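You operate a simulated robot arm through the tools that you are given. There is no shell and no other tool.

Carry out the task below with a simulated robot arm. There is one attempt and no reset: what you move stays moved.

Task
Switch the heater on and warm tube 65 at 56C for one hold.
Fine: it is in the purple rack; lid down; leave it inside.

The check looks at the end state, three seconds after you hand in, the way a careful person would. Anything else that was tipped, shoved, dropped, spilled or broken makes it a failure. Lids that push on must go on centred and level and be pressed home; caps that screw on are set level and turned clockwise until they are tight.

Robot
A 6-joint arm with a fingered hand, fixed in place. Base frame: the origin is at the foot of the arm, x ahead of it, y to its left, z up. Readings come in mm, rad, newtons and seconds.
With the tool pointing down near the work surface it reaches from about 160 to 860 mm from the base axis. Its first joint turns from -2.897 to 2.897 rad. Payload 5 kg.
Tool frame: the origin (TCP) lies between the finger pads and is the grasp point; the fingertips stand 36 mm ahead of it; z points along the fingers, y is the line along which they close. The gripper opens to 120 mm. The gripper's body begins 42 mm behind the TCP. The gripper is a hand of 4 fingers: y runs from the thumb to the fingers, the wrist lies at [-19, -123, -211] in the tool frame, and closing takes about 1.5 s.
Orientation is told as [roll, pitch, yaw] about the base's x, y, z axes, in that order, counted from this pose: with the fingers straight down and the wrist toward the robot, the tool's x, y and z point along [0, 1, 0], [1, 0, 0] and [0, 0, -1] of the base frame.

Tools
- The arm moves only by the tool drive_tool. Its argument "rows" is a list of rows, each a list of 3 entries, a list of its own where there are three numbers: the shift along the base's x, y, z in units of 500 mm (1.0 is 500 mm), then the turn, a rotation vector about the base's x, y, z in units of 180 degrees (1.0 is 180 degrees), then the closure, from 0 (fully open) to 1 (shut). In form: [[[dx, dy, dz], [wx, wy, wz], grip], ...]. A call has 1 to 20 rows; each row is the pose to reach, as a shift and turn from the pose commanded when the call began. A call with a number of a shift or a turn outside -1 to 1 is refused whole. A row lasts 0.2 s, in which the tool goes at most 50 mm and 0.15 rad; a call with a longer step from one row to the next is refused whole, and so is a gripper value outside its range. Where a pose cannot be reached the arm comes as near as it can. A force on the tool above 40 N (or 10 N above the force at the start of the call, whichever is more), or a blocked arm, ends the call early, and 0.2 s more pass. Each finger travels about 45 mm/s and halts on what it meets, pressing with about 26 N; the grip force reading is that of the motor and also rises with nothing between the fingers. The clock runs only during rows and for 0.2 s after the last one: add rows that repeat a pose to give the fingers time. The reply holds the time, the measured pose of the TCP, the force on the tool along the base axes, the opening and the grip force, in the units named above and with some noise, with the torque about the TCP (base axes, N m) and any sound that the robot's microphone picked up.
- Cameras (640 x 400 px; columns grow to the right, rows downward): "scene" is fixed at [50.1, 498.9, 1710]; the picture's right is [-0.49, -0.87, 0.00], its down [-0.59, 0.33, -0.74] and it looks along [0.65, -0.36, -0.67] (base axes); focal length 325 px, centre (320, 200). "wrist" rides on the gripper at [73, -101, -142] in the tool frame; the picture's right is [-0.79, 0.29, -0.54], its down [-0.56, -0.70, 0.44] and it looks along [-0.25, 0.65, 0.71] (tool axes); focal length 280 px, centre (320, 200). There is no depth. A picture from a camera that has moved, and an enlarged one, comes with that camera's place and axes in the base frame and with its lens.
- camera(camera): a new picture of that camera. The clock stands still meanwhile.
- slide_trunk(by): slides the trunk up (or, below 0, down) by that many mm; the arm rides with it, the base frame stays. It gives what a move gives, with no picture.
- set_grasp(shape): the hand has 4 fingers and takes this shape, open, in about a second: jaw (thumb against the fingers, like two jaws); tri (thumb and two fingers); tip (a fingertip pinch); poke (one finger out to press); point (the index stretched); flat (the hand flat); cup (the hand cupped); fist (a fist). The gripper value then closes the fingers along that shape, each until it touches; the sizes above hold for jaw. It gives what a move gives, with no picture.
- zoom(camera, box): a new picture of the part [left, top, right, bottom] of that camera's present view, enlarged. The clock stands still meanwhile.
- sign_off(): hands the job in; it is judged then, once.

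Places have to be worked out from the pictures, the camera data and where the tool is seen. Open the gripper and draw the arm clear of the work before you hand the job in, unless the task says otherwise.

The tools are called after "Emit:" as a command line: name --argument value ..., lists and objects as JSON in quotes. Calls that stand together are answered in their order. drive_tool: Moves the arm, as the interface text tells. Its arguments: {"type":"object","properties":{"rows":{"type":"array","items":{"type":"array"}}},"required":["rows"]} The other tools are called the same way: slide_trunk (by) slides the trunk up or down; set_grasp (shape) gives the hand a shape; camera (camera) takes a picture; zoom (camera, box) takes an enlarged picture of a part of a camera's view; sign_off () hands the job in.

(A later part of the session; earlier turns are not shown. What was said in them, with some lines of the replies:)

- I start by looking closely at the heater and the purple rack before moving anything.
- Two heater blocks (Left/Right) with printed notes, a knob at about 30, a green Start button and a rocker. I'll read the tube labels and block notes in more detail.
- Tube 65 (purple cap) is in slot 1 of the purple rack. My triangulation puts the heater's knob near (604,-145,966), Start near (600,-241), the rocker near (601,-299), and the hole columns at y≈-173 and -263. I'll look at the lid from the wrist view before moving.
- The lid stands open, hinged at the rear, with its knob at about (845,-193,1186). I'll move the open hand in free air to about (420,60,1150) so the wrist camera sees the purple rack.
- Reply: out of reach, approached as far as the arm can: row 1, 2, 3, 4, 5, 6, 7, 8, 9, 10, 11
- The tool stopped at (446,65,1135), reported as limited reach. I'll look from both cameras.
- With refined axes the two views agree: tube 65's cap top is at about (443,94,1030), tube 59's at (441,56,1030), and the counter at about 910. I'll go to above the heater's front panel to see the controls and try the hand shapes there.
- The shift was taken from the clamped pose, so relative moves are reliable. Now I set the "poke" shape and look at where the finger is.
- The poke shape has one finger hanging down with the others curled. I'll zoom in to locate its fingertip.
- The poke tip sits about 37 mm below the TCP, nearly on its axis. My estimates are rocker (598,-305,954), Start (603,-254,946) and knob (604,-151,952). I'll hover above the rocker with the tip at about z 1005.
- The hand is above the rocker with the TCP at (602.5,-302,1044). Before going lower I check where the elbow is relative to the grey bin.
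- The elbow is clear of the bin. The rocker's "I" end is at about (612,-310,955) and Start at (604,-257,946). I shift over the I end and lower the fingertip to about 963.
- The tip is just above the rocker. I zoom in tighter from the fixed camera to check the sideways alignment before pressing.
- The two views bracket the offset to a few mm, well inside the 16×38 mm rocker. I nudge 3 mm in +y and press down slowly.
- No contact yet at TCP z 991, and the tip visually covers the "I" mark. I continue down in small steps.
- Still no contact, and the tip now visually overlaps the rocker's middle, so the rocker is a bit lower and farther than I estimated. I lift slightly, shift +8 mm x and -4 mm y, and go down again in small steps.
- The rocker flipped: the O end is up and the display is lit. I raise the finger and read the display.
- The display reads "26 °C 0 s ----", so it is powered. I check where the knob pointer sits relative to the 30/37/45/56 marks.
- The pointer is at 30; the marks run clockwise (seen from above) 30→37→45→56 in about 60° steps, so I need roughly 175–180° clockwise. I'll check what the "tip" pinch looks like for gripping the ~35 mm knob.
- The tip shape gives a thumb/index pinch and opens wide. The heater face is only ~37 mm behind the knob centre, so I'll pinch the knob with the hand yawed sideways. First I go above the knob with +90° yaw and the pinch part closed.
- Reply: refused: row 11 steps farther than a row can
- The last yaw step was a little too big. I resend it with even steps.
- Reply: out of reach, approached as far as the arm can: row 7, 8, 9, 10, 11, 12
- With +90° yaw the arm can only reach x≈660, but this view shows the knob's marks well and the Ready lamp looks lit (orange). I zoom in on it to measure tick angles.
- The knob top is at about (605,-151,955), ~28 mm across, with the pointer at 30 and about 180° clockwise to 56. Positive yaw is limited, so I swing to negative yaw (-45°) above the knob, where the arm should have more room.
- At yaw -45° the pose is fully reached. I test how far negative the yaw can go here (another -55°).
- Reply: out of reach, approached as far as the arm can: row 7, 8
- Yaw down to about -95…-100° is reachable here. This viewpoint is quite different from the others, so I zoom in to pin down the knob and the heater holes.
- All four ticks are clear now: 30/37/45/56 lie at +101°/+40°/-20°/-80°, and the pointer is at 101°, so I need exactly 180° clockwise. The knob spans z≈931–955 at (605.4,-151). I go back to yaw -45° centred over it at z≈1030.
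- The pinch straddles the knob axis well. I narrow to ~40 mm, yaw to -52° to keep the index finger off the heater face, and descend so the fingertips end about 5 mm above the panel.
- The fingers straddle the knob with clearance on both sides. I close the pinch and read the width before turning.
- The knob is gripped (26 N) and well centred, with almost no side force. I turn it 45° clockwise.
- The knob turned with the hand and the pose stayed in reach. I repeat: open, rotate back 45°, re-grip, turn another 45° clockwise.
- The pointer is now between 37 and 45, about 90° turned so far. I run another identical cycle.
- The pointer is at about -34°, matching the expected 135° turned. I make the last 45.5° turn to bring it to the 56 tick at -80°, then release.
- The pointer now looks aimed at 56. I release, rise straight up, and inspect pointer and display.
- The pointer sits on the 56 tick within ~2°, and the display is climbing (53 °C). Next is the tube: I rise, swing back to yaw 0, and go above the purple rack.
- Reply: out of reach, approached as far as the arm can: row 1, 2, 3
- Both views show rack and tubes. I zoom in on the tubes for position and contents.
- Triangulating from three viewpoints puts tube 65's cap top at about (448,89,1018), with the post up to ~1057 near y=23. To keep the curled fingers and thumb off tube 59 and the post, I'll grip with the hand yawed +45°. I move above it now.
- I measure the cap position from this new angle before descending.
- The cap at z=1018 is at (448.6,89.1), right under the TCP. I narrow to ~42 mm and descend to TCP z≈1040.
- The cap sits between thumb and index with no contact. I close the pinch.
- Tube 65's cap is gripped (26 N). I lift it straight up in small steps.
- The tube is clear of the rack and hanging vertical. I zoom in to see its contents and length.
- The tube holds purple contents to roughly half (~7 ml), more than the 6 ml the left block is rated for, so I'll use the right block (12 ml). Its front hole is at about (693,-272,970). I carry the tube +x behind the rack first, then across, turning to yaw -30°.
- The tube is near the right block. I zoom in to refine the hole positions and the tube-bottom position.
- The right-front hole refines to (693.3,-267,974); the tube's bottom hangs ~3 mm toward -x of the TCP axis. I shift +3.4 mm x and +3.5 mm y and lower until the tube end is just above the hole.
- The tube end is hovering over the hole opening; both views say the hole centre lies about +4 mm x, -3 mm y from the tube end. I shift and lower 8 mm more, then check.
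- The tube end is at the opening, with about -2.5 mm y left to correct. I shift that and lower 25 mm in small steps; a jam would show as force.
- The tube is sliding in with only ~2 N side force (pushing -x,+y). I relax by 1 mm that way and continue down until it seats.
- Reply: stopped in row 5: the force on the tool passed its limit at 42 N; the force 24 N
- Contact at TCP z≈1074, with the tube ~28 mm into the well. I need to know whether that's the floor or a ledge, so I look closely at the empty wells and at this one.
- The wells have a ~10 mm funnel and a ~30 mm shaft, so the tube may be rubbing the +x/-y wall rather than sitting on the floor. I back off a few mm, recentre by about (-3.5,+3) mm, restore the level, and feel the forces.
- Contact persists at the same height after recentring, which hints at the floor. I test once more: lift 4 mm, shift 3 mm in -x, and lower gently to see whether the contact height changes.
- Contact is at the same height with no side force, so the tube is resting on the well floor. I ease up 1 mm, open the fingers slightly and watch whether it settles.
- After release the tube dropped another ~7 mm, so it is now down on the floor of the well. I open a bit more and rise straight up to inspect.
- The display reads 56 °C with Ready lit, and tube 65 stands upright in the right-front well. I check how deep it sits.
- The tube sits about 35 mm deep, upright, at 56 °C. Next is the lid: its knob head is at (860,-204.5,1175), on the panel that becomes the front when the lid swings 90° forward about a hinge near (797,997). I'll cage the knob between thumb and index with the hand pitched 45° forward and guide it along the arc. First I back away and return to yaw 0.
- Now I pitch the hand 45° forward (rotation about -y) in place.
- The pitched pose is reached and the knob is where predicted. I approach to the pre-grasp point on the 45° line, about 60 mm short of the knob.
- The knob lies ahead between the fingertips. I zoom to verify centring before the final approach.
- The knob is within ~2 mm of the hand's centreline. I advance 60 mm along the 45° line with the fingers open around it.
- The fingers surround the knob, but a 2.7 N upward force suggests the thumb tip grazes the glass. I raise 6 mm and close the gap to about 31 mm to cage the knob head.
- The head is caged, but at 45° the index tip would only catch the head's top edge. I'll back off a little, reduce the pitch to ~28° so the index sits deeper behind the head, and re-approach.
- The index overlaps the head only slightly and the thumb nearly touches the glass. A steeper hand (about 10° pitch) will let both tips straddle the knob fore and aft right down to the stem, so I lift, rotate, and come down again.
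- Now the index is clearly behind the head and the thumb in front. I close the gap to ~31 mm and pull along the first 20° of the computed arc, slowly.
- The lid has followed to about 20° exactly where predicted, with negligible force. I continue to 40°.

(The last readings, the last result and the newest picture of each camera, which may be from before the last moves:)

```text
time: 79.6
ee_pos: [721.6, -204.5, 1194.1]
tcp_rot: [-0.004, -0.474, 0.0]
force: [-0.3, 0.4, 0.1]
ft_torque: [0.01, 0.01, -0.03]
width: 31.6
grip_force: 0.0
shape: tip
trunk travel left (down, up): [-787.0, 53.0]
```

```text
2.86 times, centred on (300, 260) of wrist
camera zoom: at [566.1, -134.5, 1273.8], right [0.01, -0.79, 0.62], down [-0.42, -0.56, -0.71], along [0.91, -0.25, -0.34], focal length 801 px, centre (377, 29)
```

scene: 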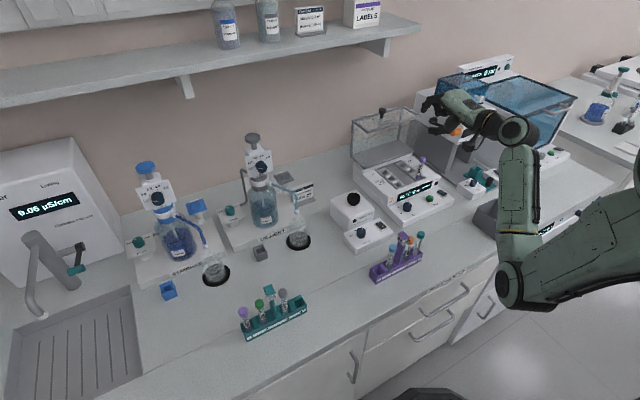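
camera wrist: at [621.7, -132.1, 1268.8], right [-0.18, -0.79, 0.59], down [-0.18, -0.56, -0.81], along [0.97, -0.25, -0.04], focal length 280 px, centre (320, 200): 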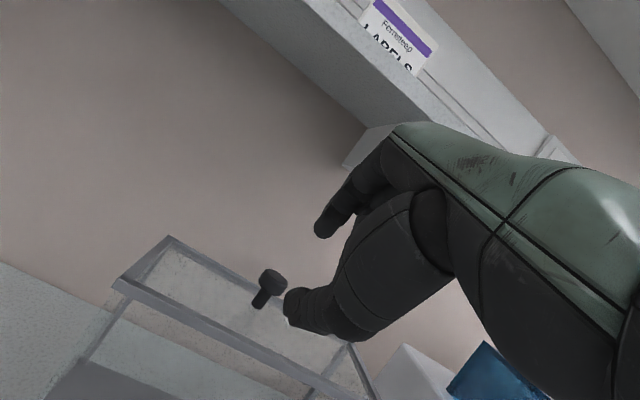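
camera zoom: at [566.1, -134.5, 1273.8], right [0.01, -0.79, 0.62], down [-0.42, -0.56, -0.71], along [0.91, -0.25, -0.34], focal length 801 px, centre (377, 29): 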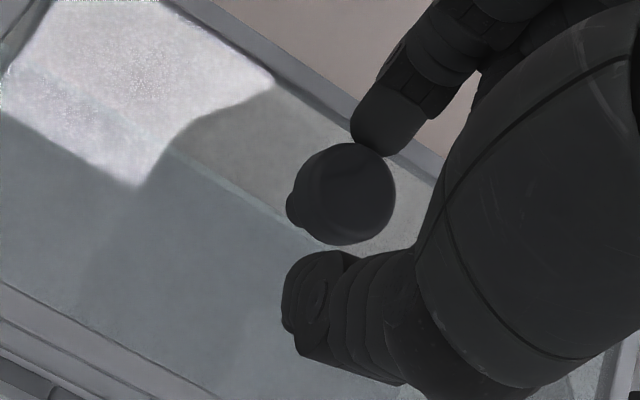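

The lid is at ~40° and the knob is resting against the index finger. I continue to 60°.

Emit:
drive_tool --rows '[[[-0.0165, 0, -0.0055], [0, -0.007, 0], 0.74], [[-0.033, 0, -0.0118], [0, -0.0139, 0], 0.74], [[-0.049, 0, -0.0187], [0, -0.0208, 0], 0.74], [[-0.0648, 0, -0.0264], [0, -0.0278, 0], 0.74], [[-0.08, 0, -0.0347], [0, -0.0347, 0], 0.74], [[-0.095, 0, -0.0436], [0, -0.0417, 0], 0.74], [[-0.1095, 0, -0.0534], [0, -0.0486, 0], 0.74], [[-0.1238, 0, -0.0636], [0, -0.0556, 0], 0.74]]'

Emit:
zoom --camera "scene" --box '[340, 90, 460, 190]'

Emit:
zoom --camera "wrist" --box '[220, 190, 380, 330]'

```text
time: 81.4
ee_pos: [659.0, -204.2, 1161.7]
tcp_rot: [-0.004, -0.649, 0.0]
force: [-1.6, 0.4, 0.1]
ft_torque: [0.01, 0.03, -0.02]
width: 31.7
grip_force: 0.2
shape: tip
trunk travel left (down, up): [-787.0, 53.0]
```

```text
4.00 times, centred on (400, 140) of scene
camera zoom: at [50.1, 498.9, 1710.0], right [-0.49, -0.87, 0.0], down [-0.59, 0.33, -0.74], along [0.65, -0.36, -0.67], focal length 1300 px, centre (0, 440)
```

zoom: 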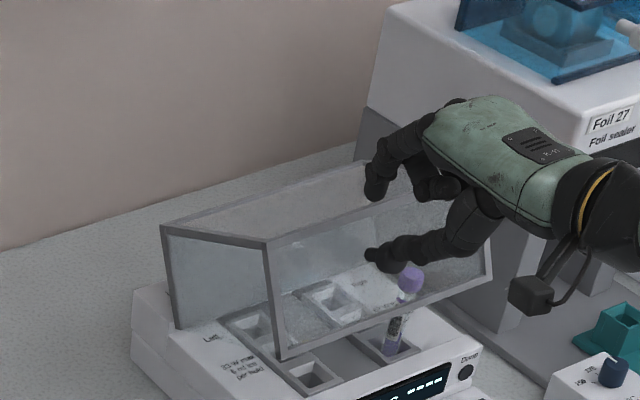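

```text
2.86 times, centred on (300, 260) of wrist
camera zoom: at [491.9, -132.9, 1213.5], right [-0.1, -0.79, 0.61], down [-0.29, -0.56, -0.77], along [0.95, -0.25, -0.17], focal length 801 px, centre (377, 29)
```

zoom: 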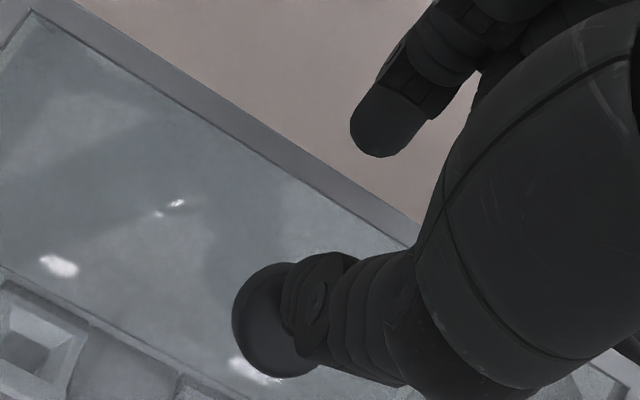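

The lid has swung ahead to about 70° and the knob is now by the thumb. I look closer to understand the contact.

Emit:
zoom --camera "scene" --box '[400, 120, 448, 180]'

Emit:
zoom --camera "wrist" --box '[260, 260, 340, 340]'

Emit:
camera --camera "wrist"

```text
6.67 times, centred on (424, 150) of scene
camera zoom: at [50.1, 498.9, 1710.0], right [-0.49, -0.87, 0.0], down [-0.59, 0.33, -0.74], along [0.65, -0.36, -0.67], focal length 2166 px, centre (-373, 533)
```

zoom: 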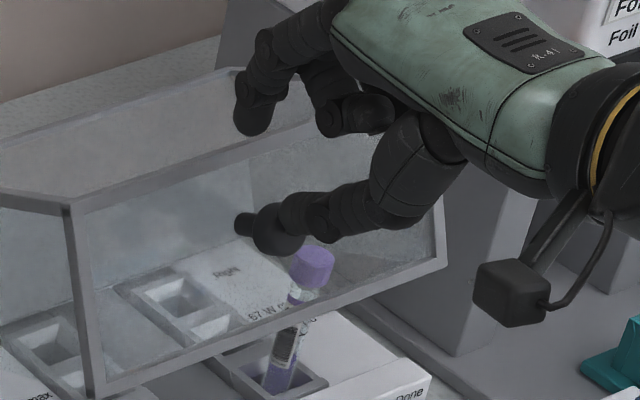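

```text
5.00 times, centred on (300, 300) of wrist
camera zoom: at [491.9, -132.9, 1213.5], right [-0.1, -0.79, 0.61], down [-0.29, -0.56, -0.77], along [0.95, -0.25, -0.17], focal length 1402 px, centre (420, -300)
```

zoom: 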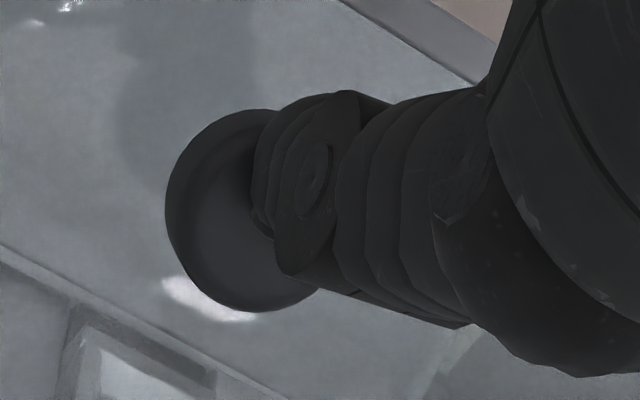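

```text
taken
camera wrist: at [491.9, -132.9, 1213.5], right [-0.1, -0.79, 0.61], down [-0.29, -0.56, -0.77], along [0.95, -0.25, -0.17], focal length 280 px, centre (320, 200)
```

wrist: 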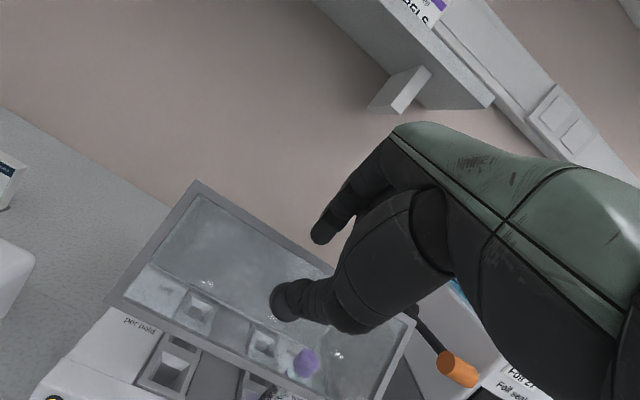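

The thumb tip is in front of the knob head and is holding the lid's weight at ~70°, as intended. I keep lowering slowly along the arc so the lid follows the thumb.

Emit:
drive_tool --rows '[[[-0.0134, 0, -0.011], [0, -0.0055, 0], 0.74], [[-0.0268, 0, -0.022], [0, -0.0111, 0], 0.74], [[-0.0395, 0, -0.034], [0, -0.0166, 0], 0.74], [[-0.0518, 0, -0.046], [0, -0.0222, 0], 0.74], [[-0.063, 0, -0.0594], [0, -0.0277, 0], 0.74], [[-0.0738, 0, -0.0728], [0, -0.0333, 0], 0.74], [[-0.0738, 0, -0.0728], [0, -0.0333, 0], 0.74]]'

Emit:
zoom --camera "scene" --box '[350, 110, 470, 210]'

Emit:
camera --camera "wrist"

```text
time: 83.0
ee_pos: [623.1, -207.3, 1123.3]
tcp_rot: [-0.004, -0.752, -0.001]
force: [0.3, -0.6, -0.1]
ft_torque: [-0.02, 0.02, 0.0]
width: 31.5
grip_force: 0.1
shape: tip
trunk travel left (down, up): [-787.0, 53.0]
```

```text
4.00 times, centred on (410, 160) of scene
camera zoom: at [50.1, 498.9, 1710.0], right [-0.49, -0.87, 0.0], down [-0.59, 0.33, -0.74], along [0.65, -0.36, -0.67], focal length 1300 px, centre (-40, 360)
```

zoom: 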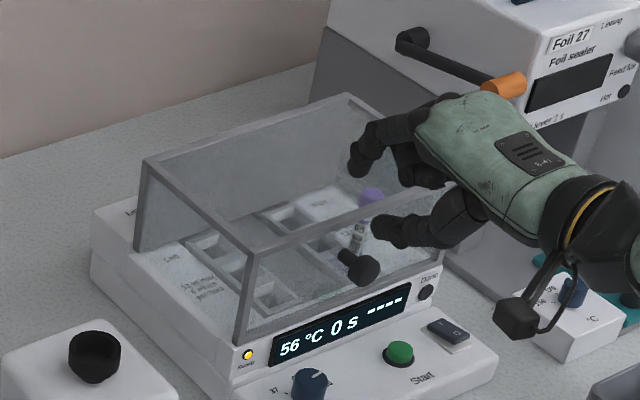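

```text
taken
camera wrist: at [450.9, -134.3, 1158.5], right [-0.16, -0.79, 0.59], down [-0.21, -0.56, -0.8], along [0.96, -0.25, -0.07], focal length 280 px, centre (320, 200)
```

wrist: 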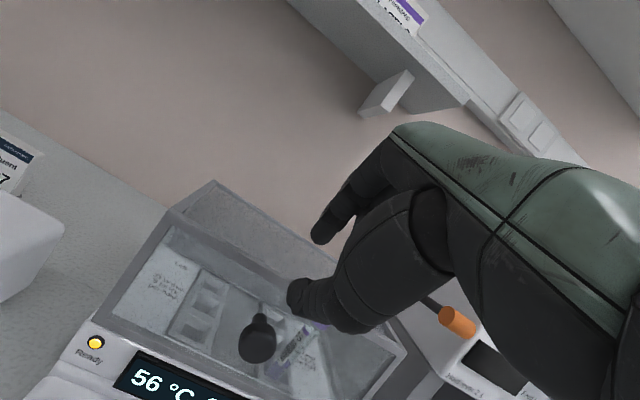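

The lid has settled down; it looks closed with the tube standing inside. I withdraw the hand back along its axis and inspect.

Emit:
drive_tool --rows '[[[-0.04, 0, 0.04], [0, 0, 0], 0.7], [[-0.08, 0, 0.08], [0, 0, 0], 0.7], [[-0.12, 0, 0.12], [0, 0.03, 0], 0.7], [[-0.14, 0, 0.16], [0, 0.07, 0], 0.7], [[-0.14, 0, 0.18], [0, 0.11, 0], 0.7], [[-0.14, 0, 0.18], [0, 0.11, 0], 0.7]]'

Emit:
zoom --camera "scene" --box '[345, 110, 465, 215]'

Emit:
camera --camera "wrist"

```text
time: 84.4
ee_pos: [552.2, -205.3, 1216.3]
tcp_rot: [-0.002, -0.405, 0.001]
force: [-0.9, -0.5, 0.5]
ft_torque: [-0.01, 0.02, 0.04]
width: 35.6
grip_force: 0.1
shape: tip
trunk travel left (down, up): [-787.0, 53.0]
```

```text
3.81 times, centred on (405, 162) of scene
camera zoom: at [50.1, 498.9, 1710.0], right [-0.49, -0.87, 0.0], down [-0.59, 0.33, -0.74], along [0.65, -0.36, -0.67], focal length 1238 px, centre (-4, 343)
```

zoom: 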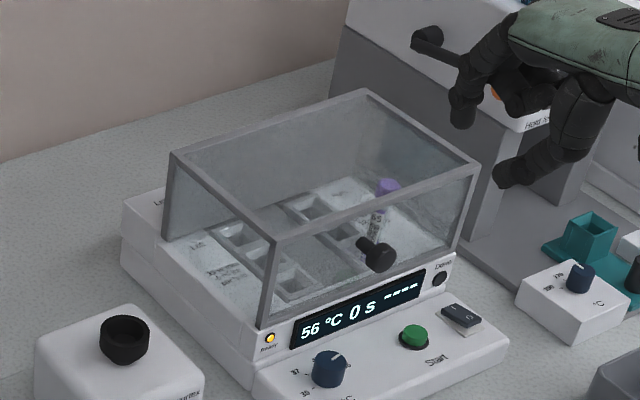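

```text
taken
camera wrist: at [402.2, -134.5, 1305.8], right [0.05, -0.79, 0.61], down [-0.47, -0.56, -0.68], along [0.88, -0.25, -0.4], focal length 280 px, centre (320, 200)
```

wrist: 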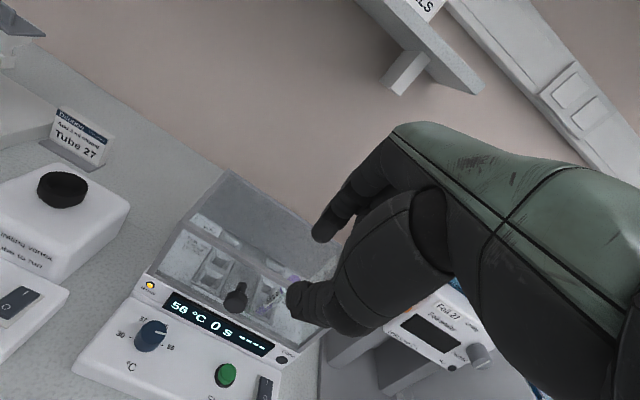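

The lid is closed with the tube standing inside, still at 56 °C with Ready lit. To press Start I switch to poke; because the lid now overhangs, I'll approach with the hand yawed -45° and pitched forward so the finger is upright and the other fingers stay clear of the rocker.

Emit:
set_grasp --shape "poke"

Emit:
drive_tool --rows '[[[0, 0, 0], [0, 0, -0.042], 0], [[0.01, -0.01, -0.02], [0, 0, -0.084], 0], [[0.02, -0.02, -0.06], [0, 0, -0.126], 0], [[0.03, -0.04, -0.11], [0, 0, -0.168], 0], [[0.04, -0.06, -0.17], [0, 0, -0.21], 0], [[0.05, -0.08, -0.23], [0, 0, -0.25], 0], [[0.06, -0.09, -0.29], [0, 0, -0.25], 0], [[0.07, -0.09, -0.34], [0, 0, -0.25], 0], [[0.07, -0.09, -0.34], [0, 0, -0.25], 0]]'

Emit:
camera --camera "wrist"

Emit:
zoom --camera "scene" --box '[360, 120, 480, 220]'

```text
time: 85.3
ee_pos: [553.6, -206.9, 1215.0]
tcp_rot: [-0.003, -0.407, 0.001]
force: [-1.1, -0.3, 0.4]
ft_torque: [0.01, 0.02, -0.02]
width: 0.0
grip_force: 0.1
shape: poke
trunk travel left (down, up): [-787.0, 53.0]
```

```text
time: 87.3
ee_pos: [588.3, -248.8, 1045.7]
tcp_rot: [-0.003, -0.408, -0.786]
force: [-0.3, -0.5, 0.7]
ft_torque: [-0.02, -0.02, 0.0]
width: 0.0
grip_force: 0.0
shape: poke
trunk travel left (down, up): [-787.0, 53.0]
```

```text
taken
camera wrist: at [532.9, -93.7, 1136.0], right [-0.52, -0.59, 0.61], down [-0.73, -0.07, -0.68], along [0.44, -0.8, -0.4], focal length 280 px, centre (320, 200)
```

wrist: 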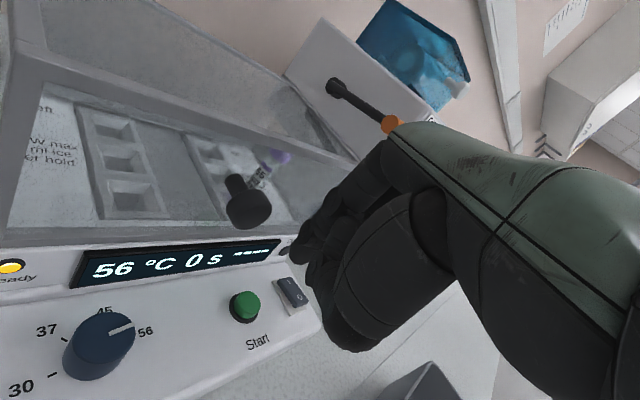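

```text
4.00 times, centred on (420, 170) of scene
camera zoom: at [50.1, 498.9, 1710.0], right [-0.49, -0.87, 0.0], down [-0.59, 0.33, -0.74], along [0.65, -0.36, -0.67], focal length 1300 px, centre (-80, 320)
```

zoom: 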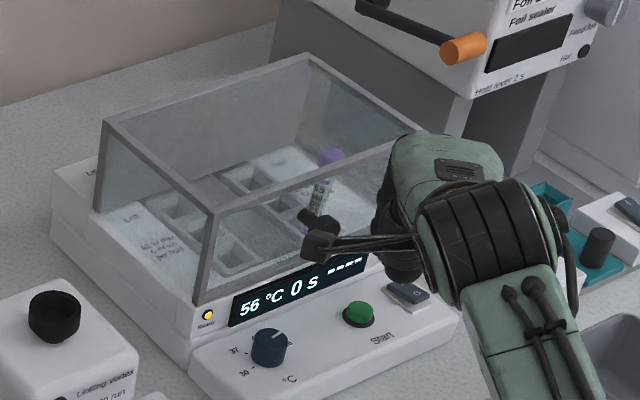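

I'm above Start with the finger roughly upright. I zoom to measure the button against the fingertip.

Emit:
zoom --camera "wrist" --box '[210, 220, 338, 340]'

Emit:
zoom --camera "scene" --box '[400, 160, 448, 210]'

Emit:
camera --camera "scene"

```text
3.33 times, centred on (274, 280) of wrist
camera zoom: at [532.9, -93.7, 1136.0], right [-0.52, -0.59, 0.61], down [-0.73, -0.07, -0.68], along [0.44, -0.8, -0.4], focal length 935 px, centre (473, -67)
```

zoom: 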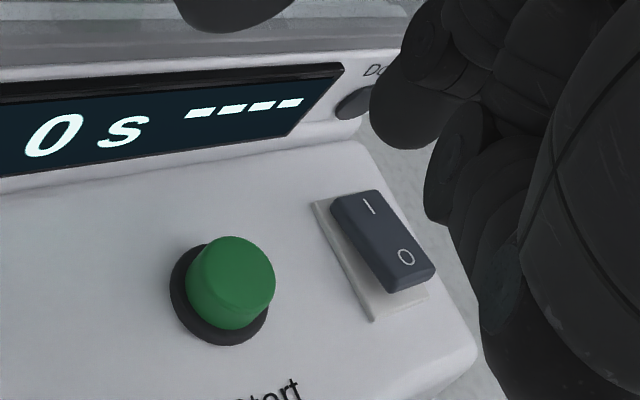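

```text
8.00 times, centred on (424, 185) of scene
camera zoom: at [50.1, 498.9, 1710.0], right [-0.49, -0.87, 0.0], down [-0.59, 0.33, -0.74], along [0.65, -0.36, -0.67], focal length 2600 px, centre (-512, 320)
```

zoom: 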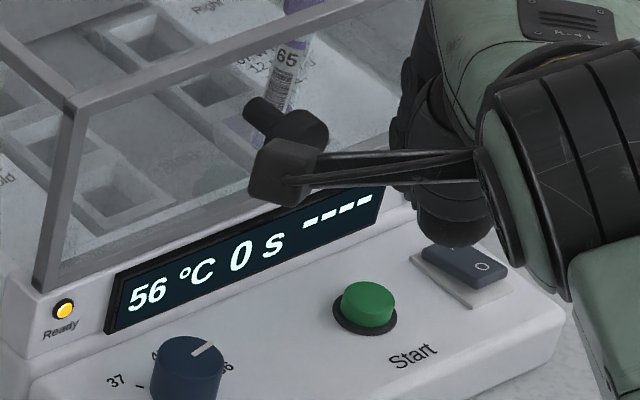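

```text
taken
```

scene: 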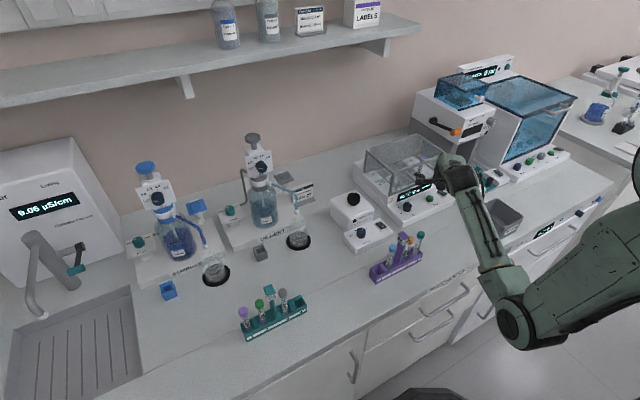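

The fingertip should be ~5 mm short in x and ~2.5 mm in y of the button centre. I correct and lower until the tip is about 25 mm above the button.

Emit:
drive_tool --rows '[[[0.004, -0.002, -0.02], [0, 0, 0], 0], [[0.008, -0.004, -0.05], [0, 0, 0], 0], [[0.008, -0.004, -0.08], [0, 0, 0], 0], [[0.008, -0.004, -0.092], [0, 0, 0], 0], [[0.008, -0.004, -0.092], [0, 0, 0], 0]]'

Emit:
zoom --camera "wrist" --box '[210, 200, 338, 320]'

Emit:
zoom --camera "scene" --box '[400, 160, 456, 210]'

```text
time: 88.5
ee_pos: [591.7, -251.9, 998.2]
tcp_rot: [-0.004, -0.406, -0.785]
force: [0.1, -0.7, -0.7]
ft_torque: [0.01, 0.0, 0.02]
width: 0.0
grip_force: 0.1
shape: poke
trunk travel left (down, up): [-787.0, 53.0]
```

```text
3.33 times, centred on (274, 260) of wrist
camera zoom: at [537.2, -96.1, 1089.2], right [-0.52, -0.59, 0.61], down [-0.73, -0.07, -0.68], along [0.44, -0.8, -0.4], focal length 935 px, centre (473, 0)
```

zoom: 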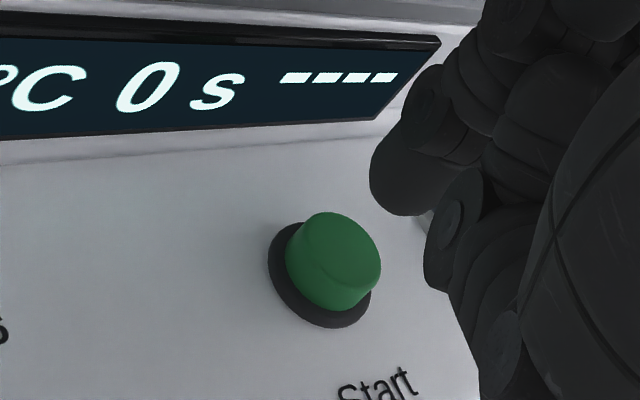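

```text
8.00 times, centred on (428, 185) of scene
camera zoom: at [50.1, 498.9, 1710.0], right [-0.49, -0.87, 0.0], down [-0.59, 0.33, -0.74], along [0.65, -0.36, -0.67], focal length 2600 px, centre (-544, 320)
```

zoom: 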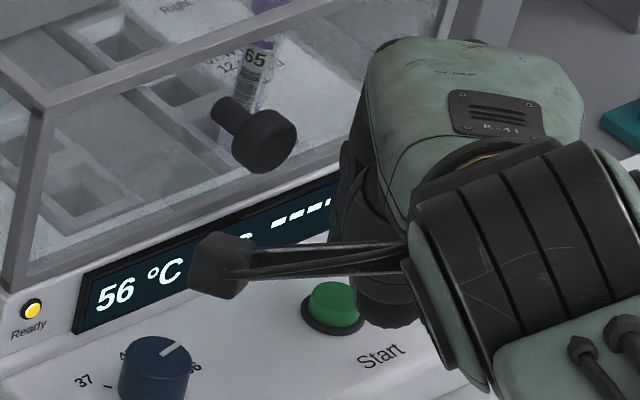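

Geometry says contact after ~24 mm more. I correct 1.5–2 mm and press down in small steps.

Emit:
drive_tool --rows '[[[0.003, 0.004, -0.02], [0, 0, 0], 0], [[0.003, 0.004, -0.036], [0, 0, 0], 0], [[0.003, 0.004, -0.042], [0, 0, 0], 0], [[0.003, 0.004, -0.047], [0, 0, 0], 0], [[0.003, 0.004, -0.052], [0, 0, 0], 0], [[0.003, 0.004, -0.056], [0, 0, 0], 0]]'

Emit:
zoom --camera "wrist" --box '[210, 180, 338, 300]'

Emit:
zoom --camera "scene" --box '[380, 150, 460, 220]'

```text
time: 89.9
ee_pos: [592.8, -251.9, 972.2]
tcp_rot: [-0.002, -0.411, -0.785]
force: [-2.0, 0.0, 7.0]
ft_torque: [-0.03, -0.12, -0.02]
width: 0.0
grip_force: 0.1
shape: poke
trunk travel left (down, up): [-787.0, 53.0]
heard: click
```

```text
3.33 times, centred on (274, 240) of wrist
camera zoom: at [537.8, -95.0, 1062.3], right [-0.52, -0.59, 0.61], down [-0.73, -0.07, -0.68], along [0.45, -0.8, -0.39], focal length 935 px, centre (473, 67)
```

zoom: 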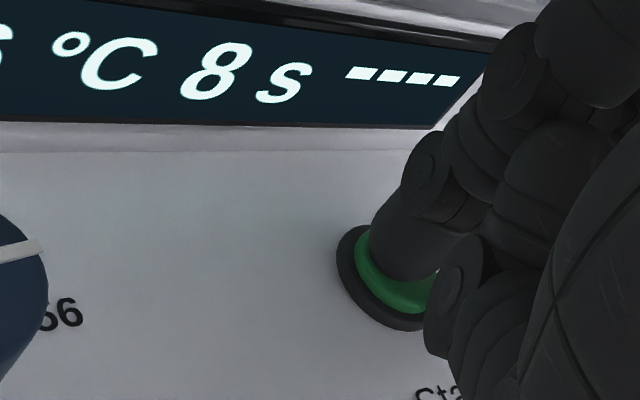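

```text
5.71 times, centred on (420, 185) of scene
camera zoom: at [50.1, 498.9, 1710.0], right [-0.49, -0.87, 0.0], down [-0.59, 0.33, -0.74], along [0.65, -0.36, -0.67], focal length 1857 px, centre (-251, 286)
```

zoom: 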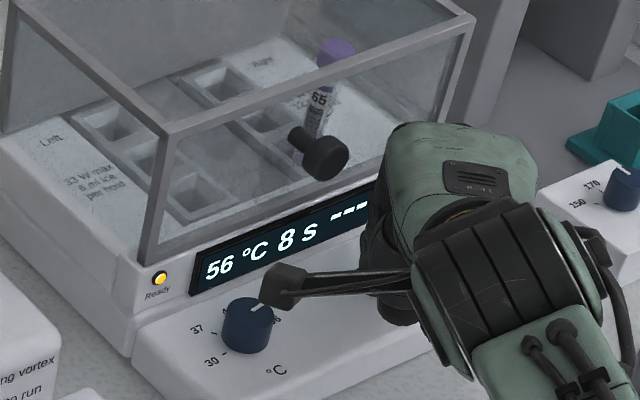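

I heard a click and the display shows "8 s" – the hold is running. I raise the finger along the same path, back away, and wait out the hold.

Emit:
drive_tool --rows '[[[-0.003, 0, 0.04], [0, 0, 0], 0], [[-0.006, 0, 0.1], [0, 0, 0], 0], [[-0.01, 0, 0.17], [0, 0, 0], 0], [[-0.03, 0, 0.25], [0, 0, 0], 0], [[-0.06, 0, 0.33], [0, 0, 0], 0], [[-0.1, 0, 0.4], [0, 0, 0], 0], [[-0.15, 0, 0.45], [0, 0, 0], 0], [[-0.18, 0, 0.48], [0, 0, 0], 0], [[-0.18, 0, 0.48], [0, 0, 0], 0]]'

Emit:
zoom --camera "scene" --box '[345, 110, 465, 220]'

```text
time: 91.9
ee_pos: [503.7, -248.1, 1210.5]
tcp_rot: [-0.003, -0.407, -0.784]
force: [0.2, 0.2, -1.0]
ft_torque: [-0.01, -0.03, 0.0]
width: 0.0
grip_force: 0.1
shape: poke
trunk travel left (down, up): [-787.0, 53.0]
```

```text
3.64 times, centred on (405, 165) of scene
camera zoom: at [50.1, 498.9, 1710.0], right [-0.49, -0.87, 0.0], down [-0.59, 0.33, -0.74], along [0.65, -0.36, -0.67], focal length 1182 px, centre (11, 327)
```

zoom: 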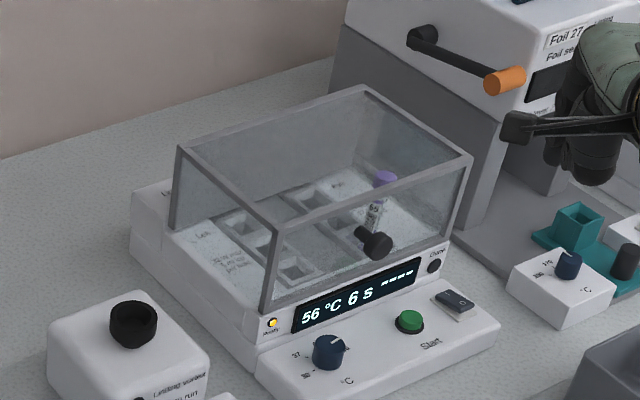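

The countdown shows 6 s at 56 °C with the lid down. I hold still here and let the hold finish.

Emit:
drive_tool --rows '[[[0, 0, 0], [0, 0, 0], 0], [[0, 0, 0], [0, 0, 0], 0], [[0, 0, 0], [0, 0, 0], 0], [[0, 0, 0], [0, 0, 0], 0], [[0, 0, 0], [0, 0, 0], 0], [[0, 0, 0], [0, 0, 0], 0], [[0, 0, 0], [0, 0, 0], 0], [[0, 0, 0], [0, 0, 0], 0], [[0, 0, 0], [0, 0, 0], 0], [[0, 0, 0], [0, 0, 0], 0], [[0, 0, 0], [0, 0, 0], 0], [[0, 0, 0], [0, 0, 0], 0], [[0, 0, 0], [0, 0, 0], 0], [[0, 0, 0], [0, 0, 0], 0], [[0, 0, 0], [0, 0, 0], 0], [[0, 0, 0], [0, 0, 0], 0], [[0, 0, 0], [0, 0, 0], 0], [[0, 0, 0], [0, 0, 0], 0], [[0, 0, 0], [0, 0, 0], 0], [[0, 0, 0], [0, 0, 0], 0]]'

Emit:
drive_tool --rows '[[[0, 0, 0], [0, 0, 0], 0], [[0, 0, 0], [0, 0, 0], 0], [[0, 0, 0], [0, 0, 0], 0], [[0, 0, 0], [0, 0, 0], 0], [[0, 0, 0], [0, 0, 0], 0], [[0, 0, 0], [0, 0, 0], 0], [[0, 0, 0], [0, 0, 0], 0], [[0, 0, 0], [0, 0, 0], 0], [[0, 0, 0], [0, 0, 0], 0], [[0, 0, 0], [0, 0, 0], 0], [[0, 0, 0], [0, 0, 0], 0], [[0, 0, 0], [0, 0, 0], 0], [[0, 0, 0], [0, 0, 0], 0], [[0, 0, 0], [0, 0, 0], 0], [[0, 0, 0], [0, 0, 0], 0], [[0, 0, 0], [0, 0, 0], 0]]'

Emit:
zoom --camera "scene" --box '[345, 110, 465, 220]'

```text
time: 96.1
ee_pos: [503.6, -248.0, 1211.4]
tcp_rot: [-0.004, -0.407, -0.785]
force: [0.6, -0.1, 0.2]
ft_torque: [0.01, -0.01, 0.0]
width: 0.0
grip_force: 0.0
shape: poke
trunk travel left (down, up): [-787.0, 53.0]
```

```text
time: 99.5
ee_pos: [504.6, -248.1, 1210.4]
tcp_rot: [-0.004, -0.407, -0.785]
force: [-0.7, 0.0, 0.8]
ft_torque: [0.0, -0.02, 0.01]
width: 0.0
grip_force: 0.1
shape: poke
trunk travel left (down, up): [-787.0, 53.0]
```

```text
3.64 times, centred on (405, 165) of scene
camera zoom: at [50.1, 498.9, 1710.0], right [-0.49, -0.87, 0.0], down [-0.59, 0.33, -0.74], along [0.65, -0.36, -0.67], focal length 1182 px, centre (11, 327)
```

zoom: 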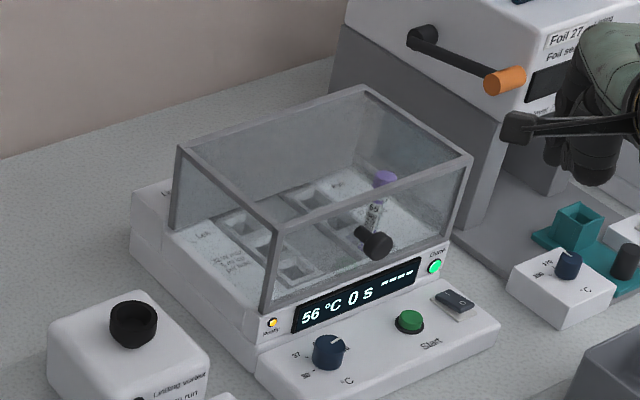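

The Done lamp is lit green and the timer is at 0 s at 56 °C. I check the display, tube, lid seating and the other racks up close.

Emit:
zoom --camera "scene" --box '[390, 150, 454, 205]'

Emit:
zoom --camera "scene" --box '[355, 220, 435, 290]'

Emit:
camera --camera "scene"

Emit:
camera --camera "wrist"

```text
7.27 times, centred on (422, 178) of scene
camera zoom: at [50.1, 498.9, 1710.0], right [-0.49, -0.87, 0.0], down [-0.59, 0.33, -0.74], along [0.65, -0.36, -0.67], focal length 2363 px, centre (-422, 364)
```

zoom: 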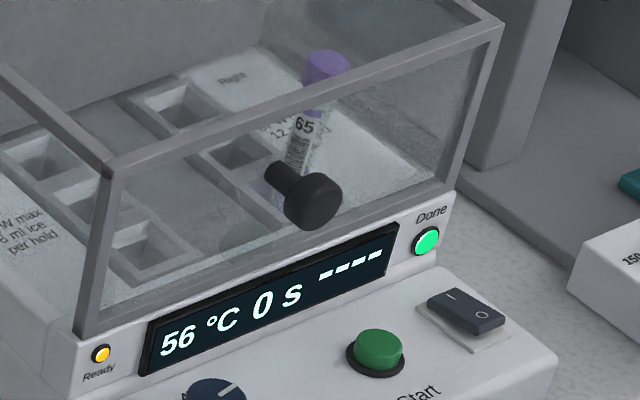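

```text
5.71 times, centred on (395, 255) of scene
camera zoom: at [50.1, 498.9, 1710.0], right [-0.49, -0.87, 0.0], down [-0.59, 0.33, -0.74], along [0.65, -0.36, -0.67], focal length 1857 px, centre (-109, -114)
```

zoom: 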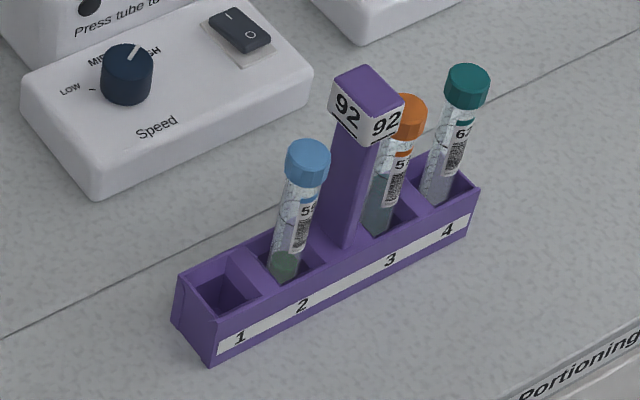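

```text
taken
```

scene: 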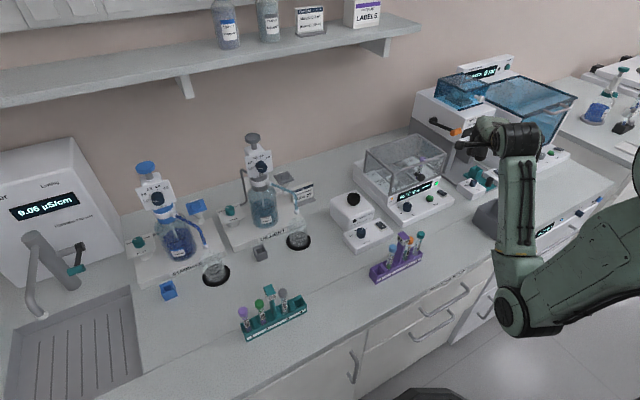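

```text
taken
camera wrist: at [449.3, -93.1, 1300.9], right [-0.52, -0.59, 0.61], down [-0.73, -0.07, -0.68], along [0.44, -0.8, -0.4], focal length 280 px, centre (320, 200)
```

wrist: 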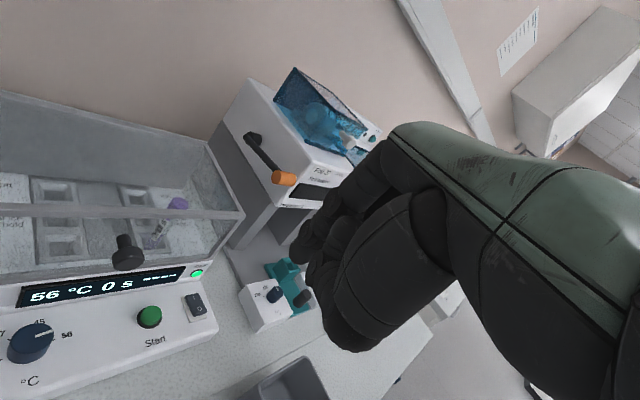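

Everything is in order: tube 65 is in the right-front well, the lid is level and down, 56 °C, Done lit, the other tubes undisturbed. I open the hand (jaw) and draw the arm further back and up.

Emit:
set_grasp --shape "jaw"

Emit:
drive_tool --rows '[[[0, 0, 0.03], [0, 0, 0], 0], [[0, 0, 0.07], [0, 0, 0], 0], [[0, 0, 0.11], [0, 0, 0], 0], [[0, 0, 0.14], [0, 0, 0], 0], [[0, 0, 0.14], [0, 0, 0], 0]]'

Emit:
camera --camera "scene"

```text
time: 100.4
ee_pos: [503.7, -249.3, 1210.5]
tcp_rot: [-0.003, -0.407, -0.786]
force: [0.0, 0.1, -0.4]
ft_torque: [-0.01, -0.03, -0.01]
width: 119.8
grip_force: 0.1
shape: jaw
trunk travel left (down, up): [-787.0, 53.0]
```

```text
time: 101.6
ee_pos: [503.5, -250.7, 1281.5]
tcp_rot: [-0.002, -0.407, -0.784]
force: [0.3, -0.9, 0.3]
ft_torque: [-0.04, -0.01, 0.01]
width: 120.0
grip_force: 0.0
shape: jaw
trunk travel left (down, up): [-787.0, 53.0]
```

```text
taken
```

scene: 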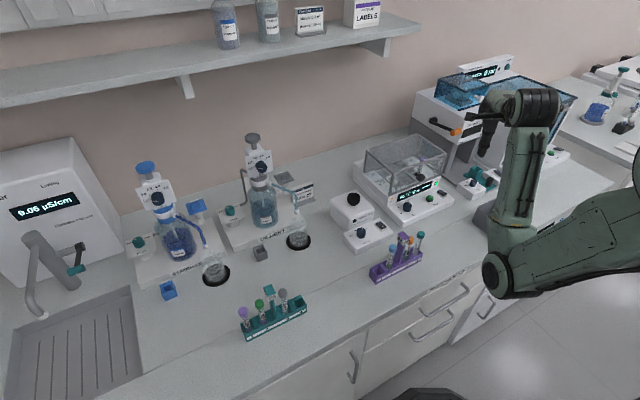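

The hand is open and clear, the heater shows the hold as done with tube 65 inside under the closed lid, and nothing else has moved. I hand the job in.

Emit:
sign_off

```text
The job is handed in.
```

The heater is on at 56 °C, and tube 65 has had its one hold. The Done lamp is lit and the timer is back at 0 s. The tube is still inside with the lid down.

- **Well used:** I put tube 65 in the front well of the right block. By eye it held about 7 ml, which is more than the left block's label allows ("6 ml ice per hold"). The right block is marked for 12 ml.
- **Seating:** The tube met firm resistance on the way in and the arm stopped at 42 N. I backed off and re-centred it. When I let go it dropped about 5–7 mm further and now stands upright, roughly 35 mm deep.
- **Lid:** I guided it most of the way down. The knob then slipped off the thumb and the lid fell the last 15–20° or so on its own. It sits level and I did not press on it.
- **Display:** It still shows "----" after the seconds, as it has since I switched it on. I don't know what that field means.

The other three tubes in the purple rack are in their slots, and nothing else on the bench looks moved. The hand is open and clear of the work.
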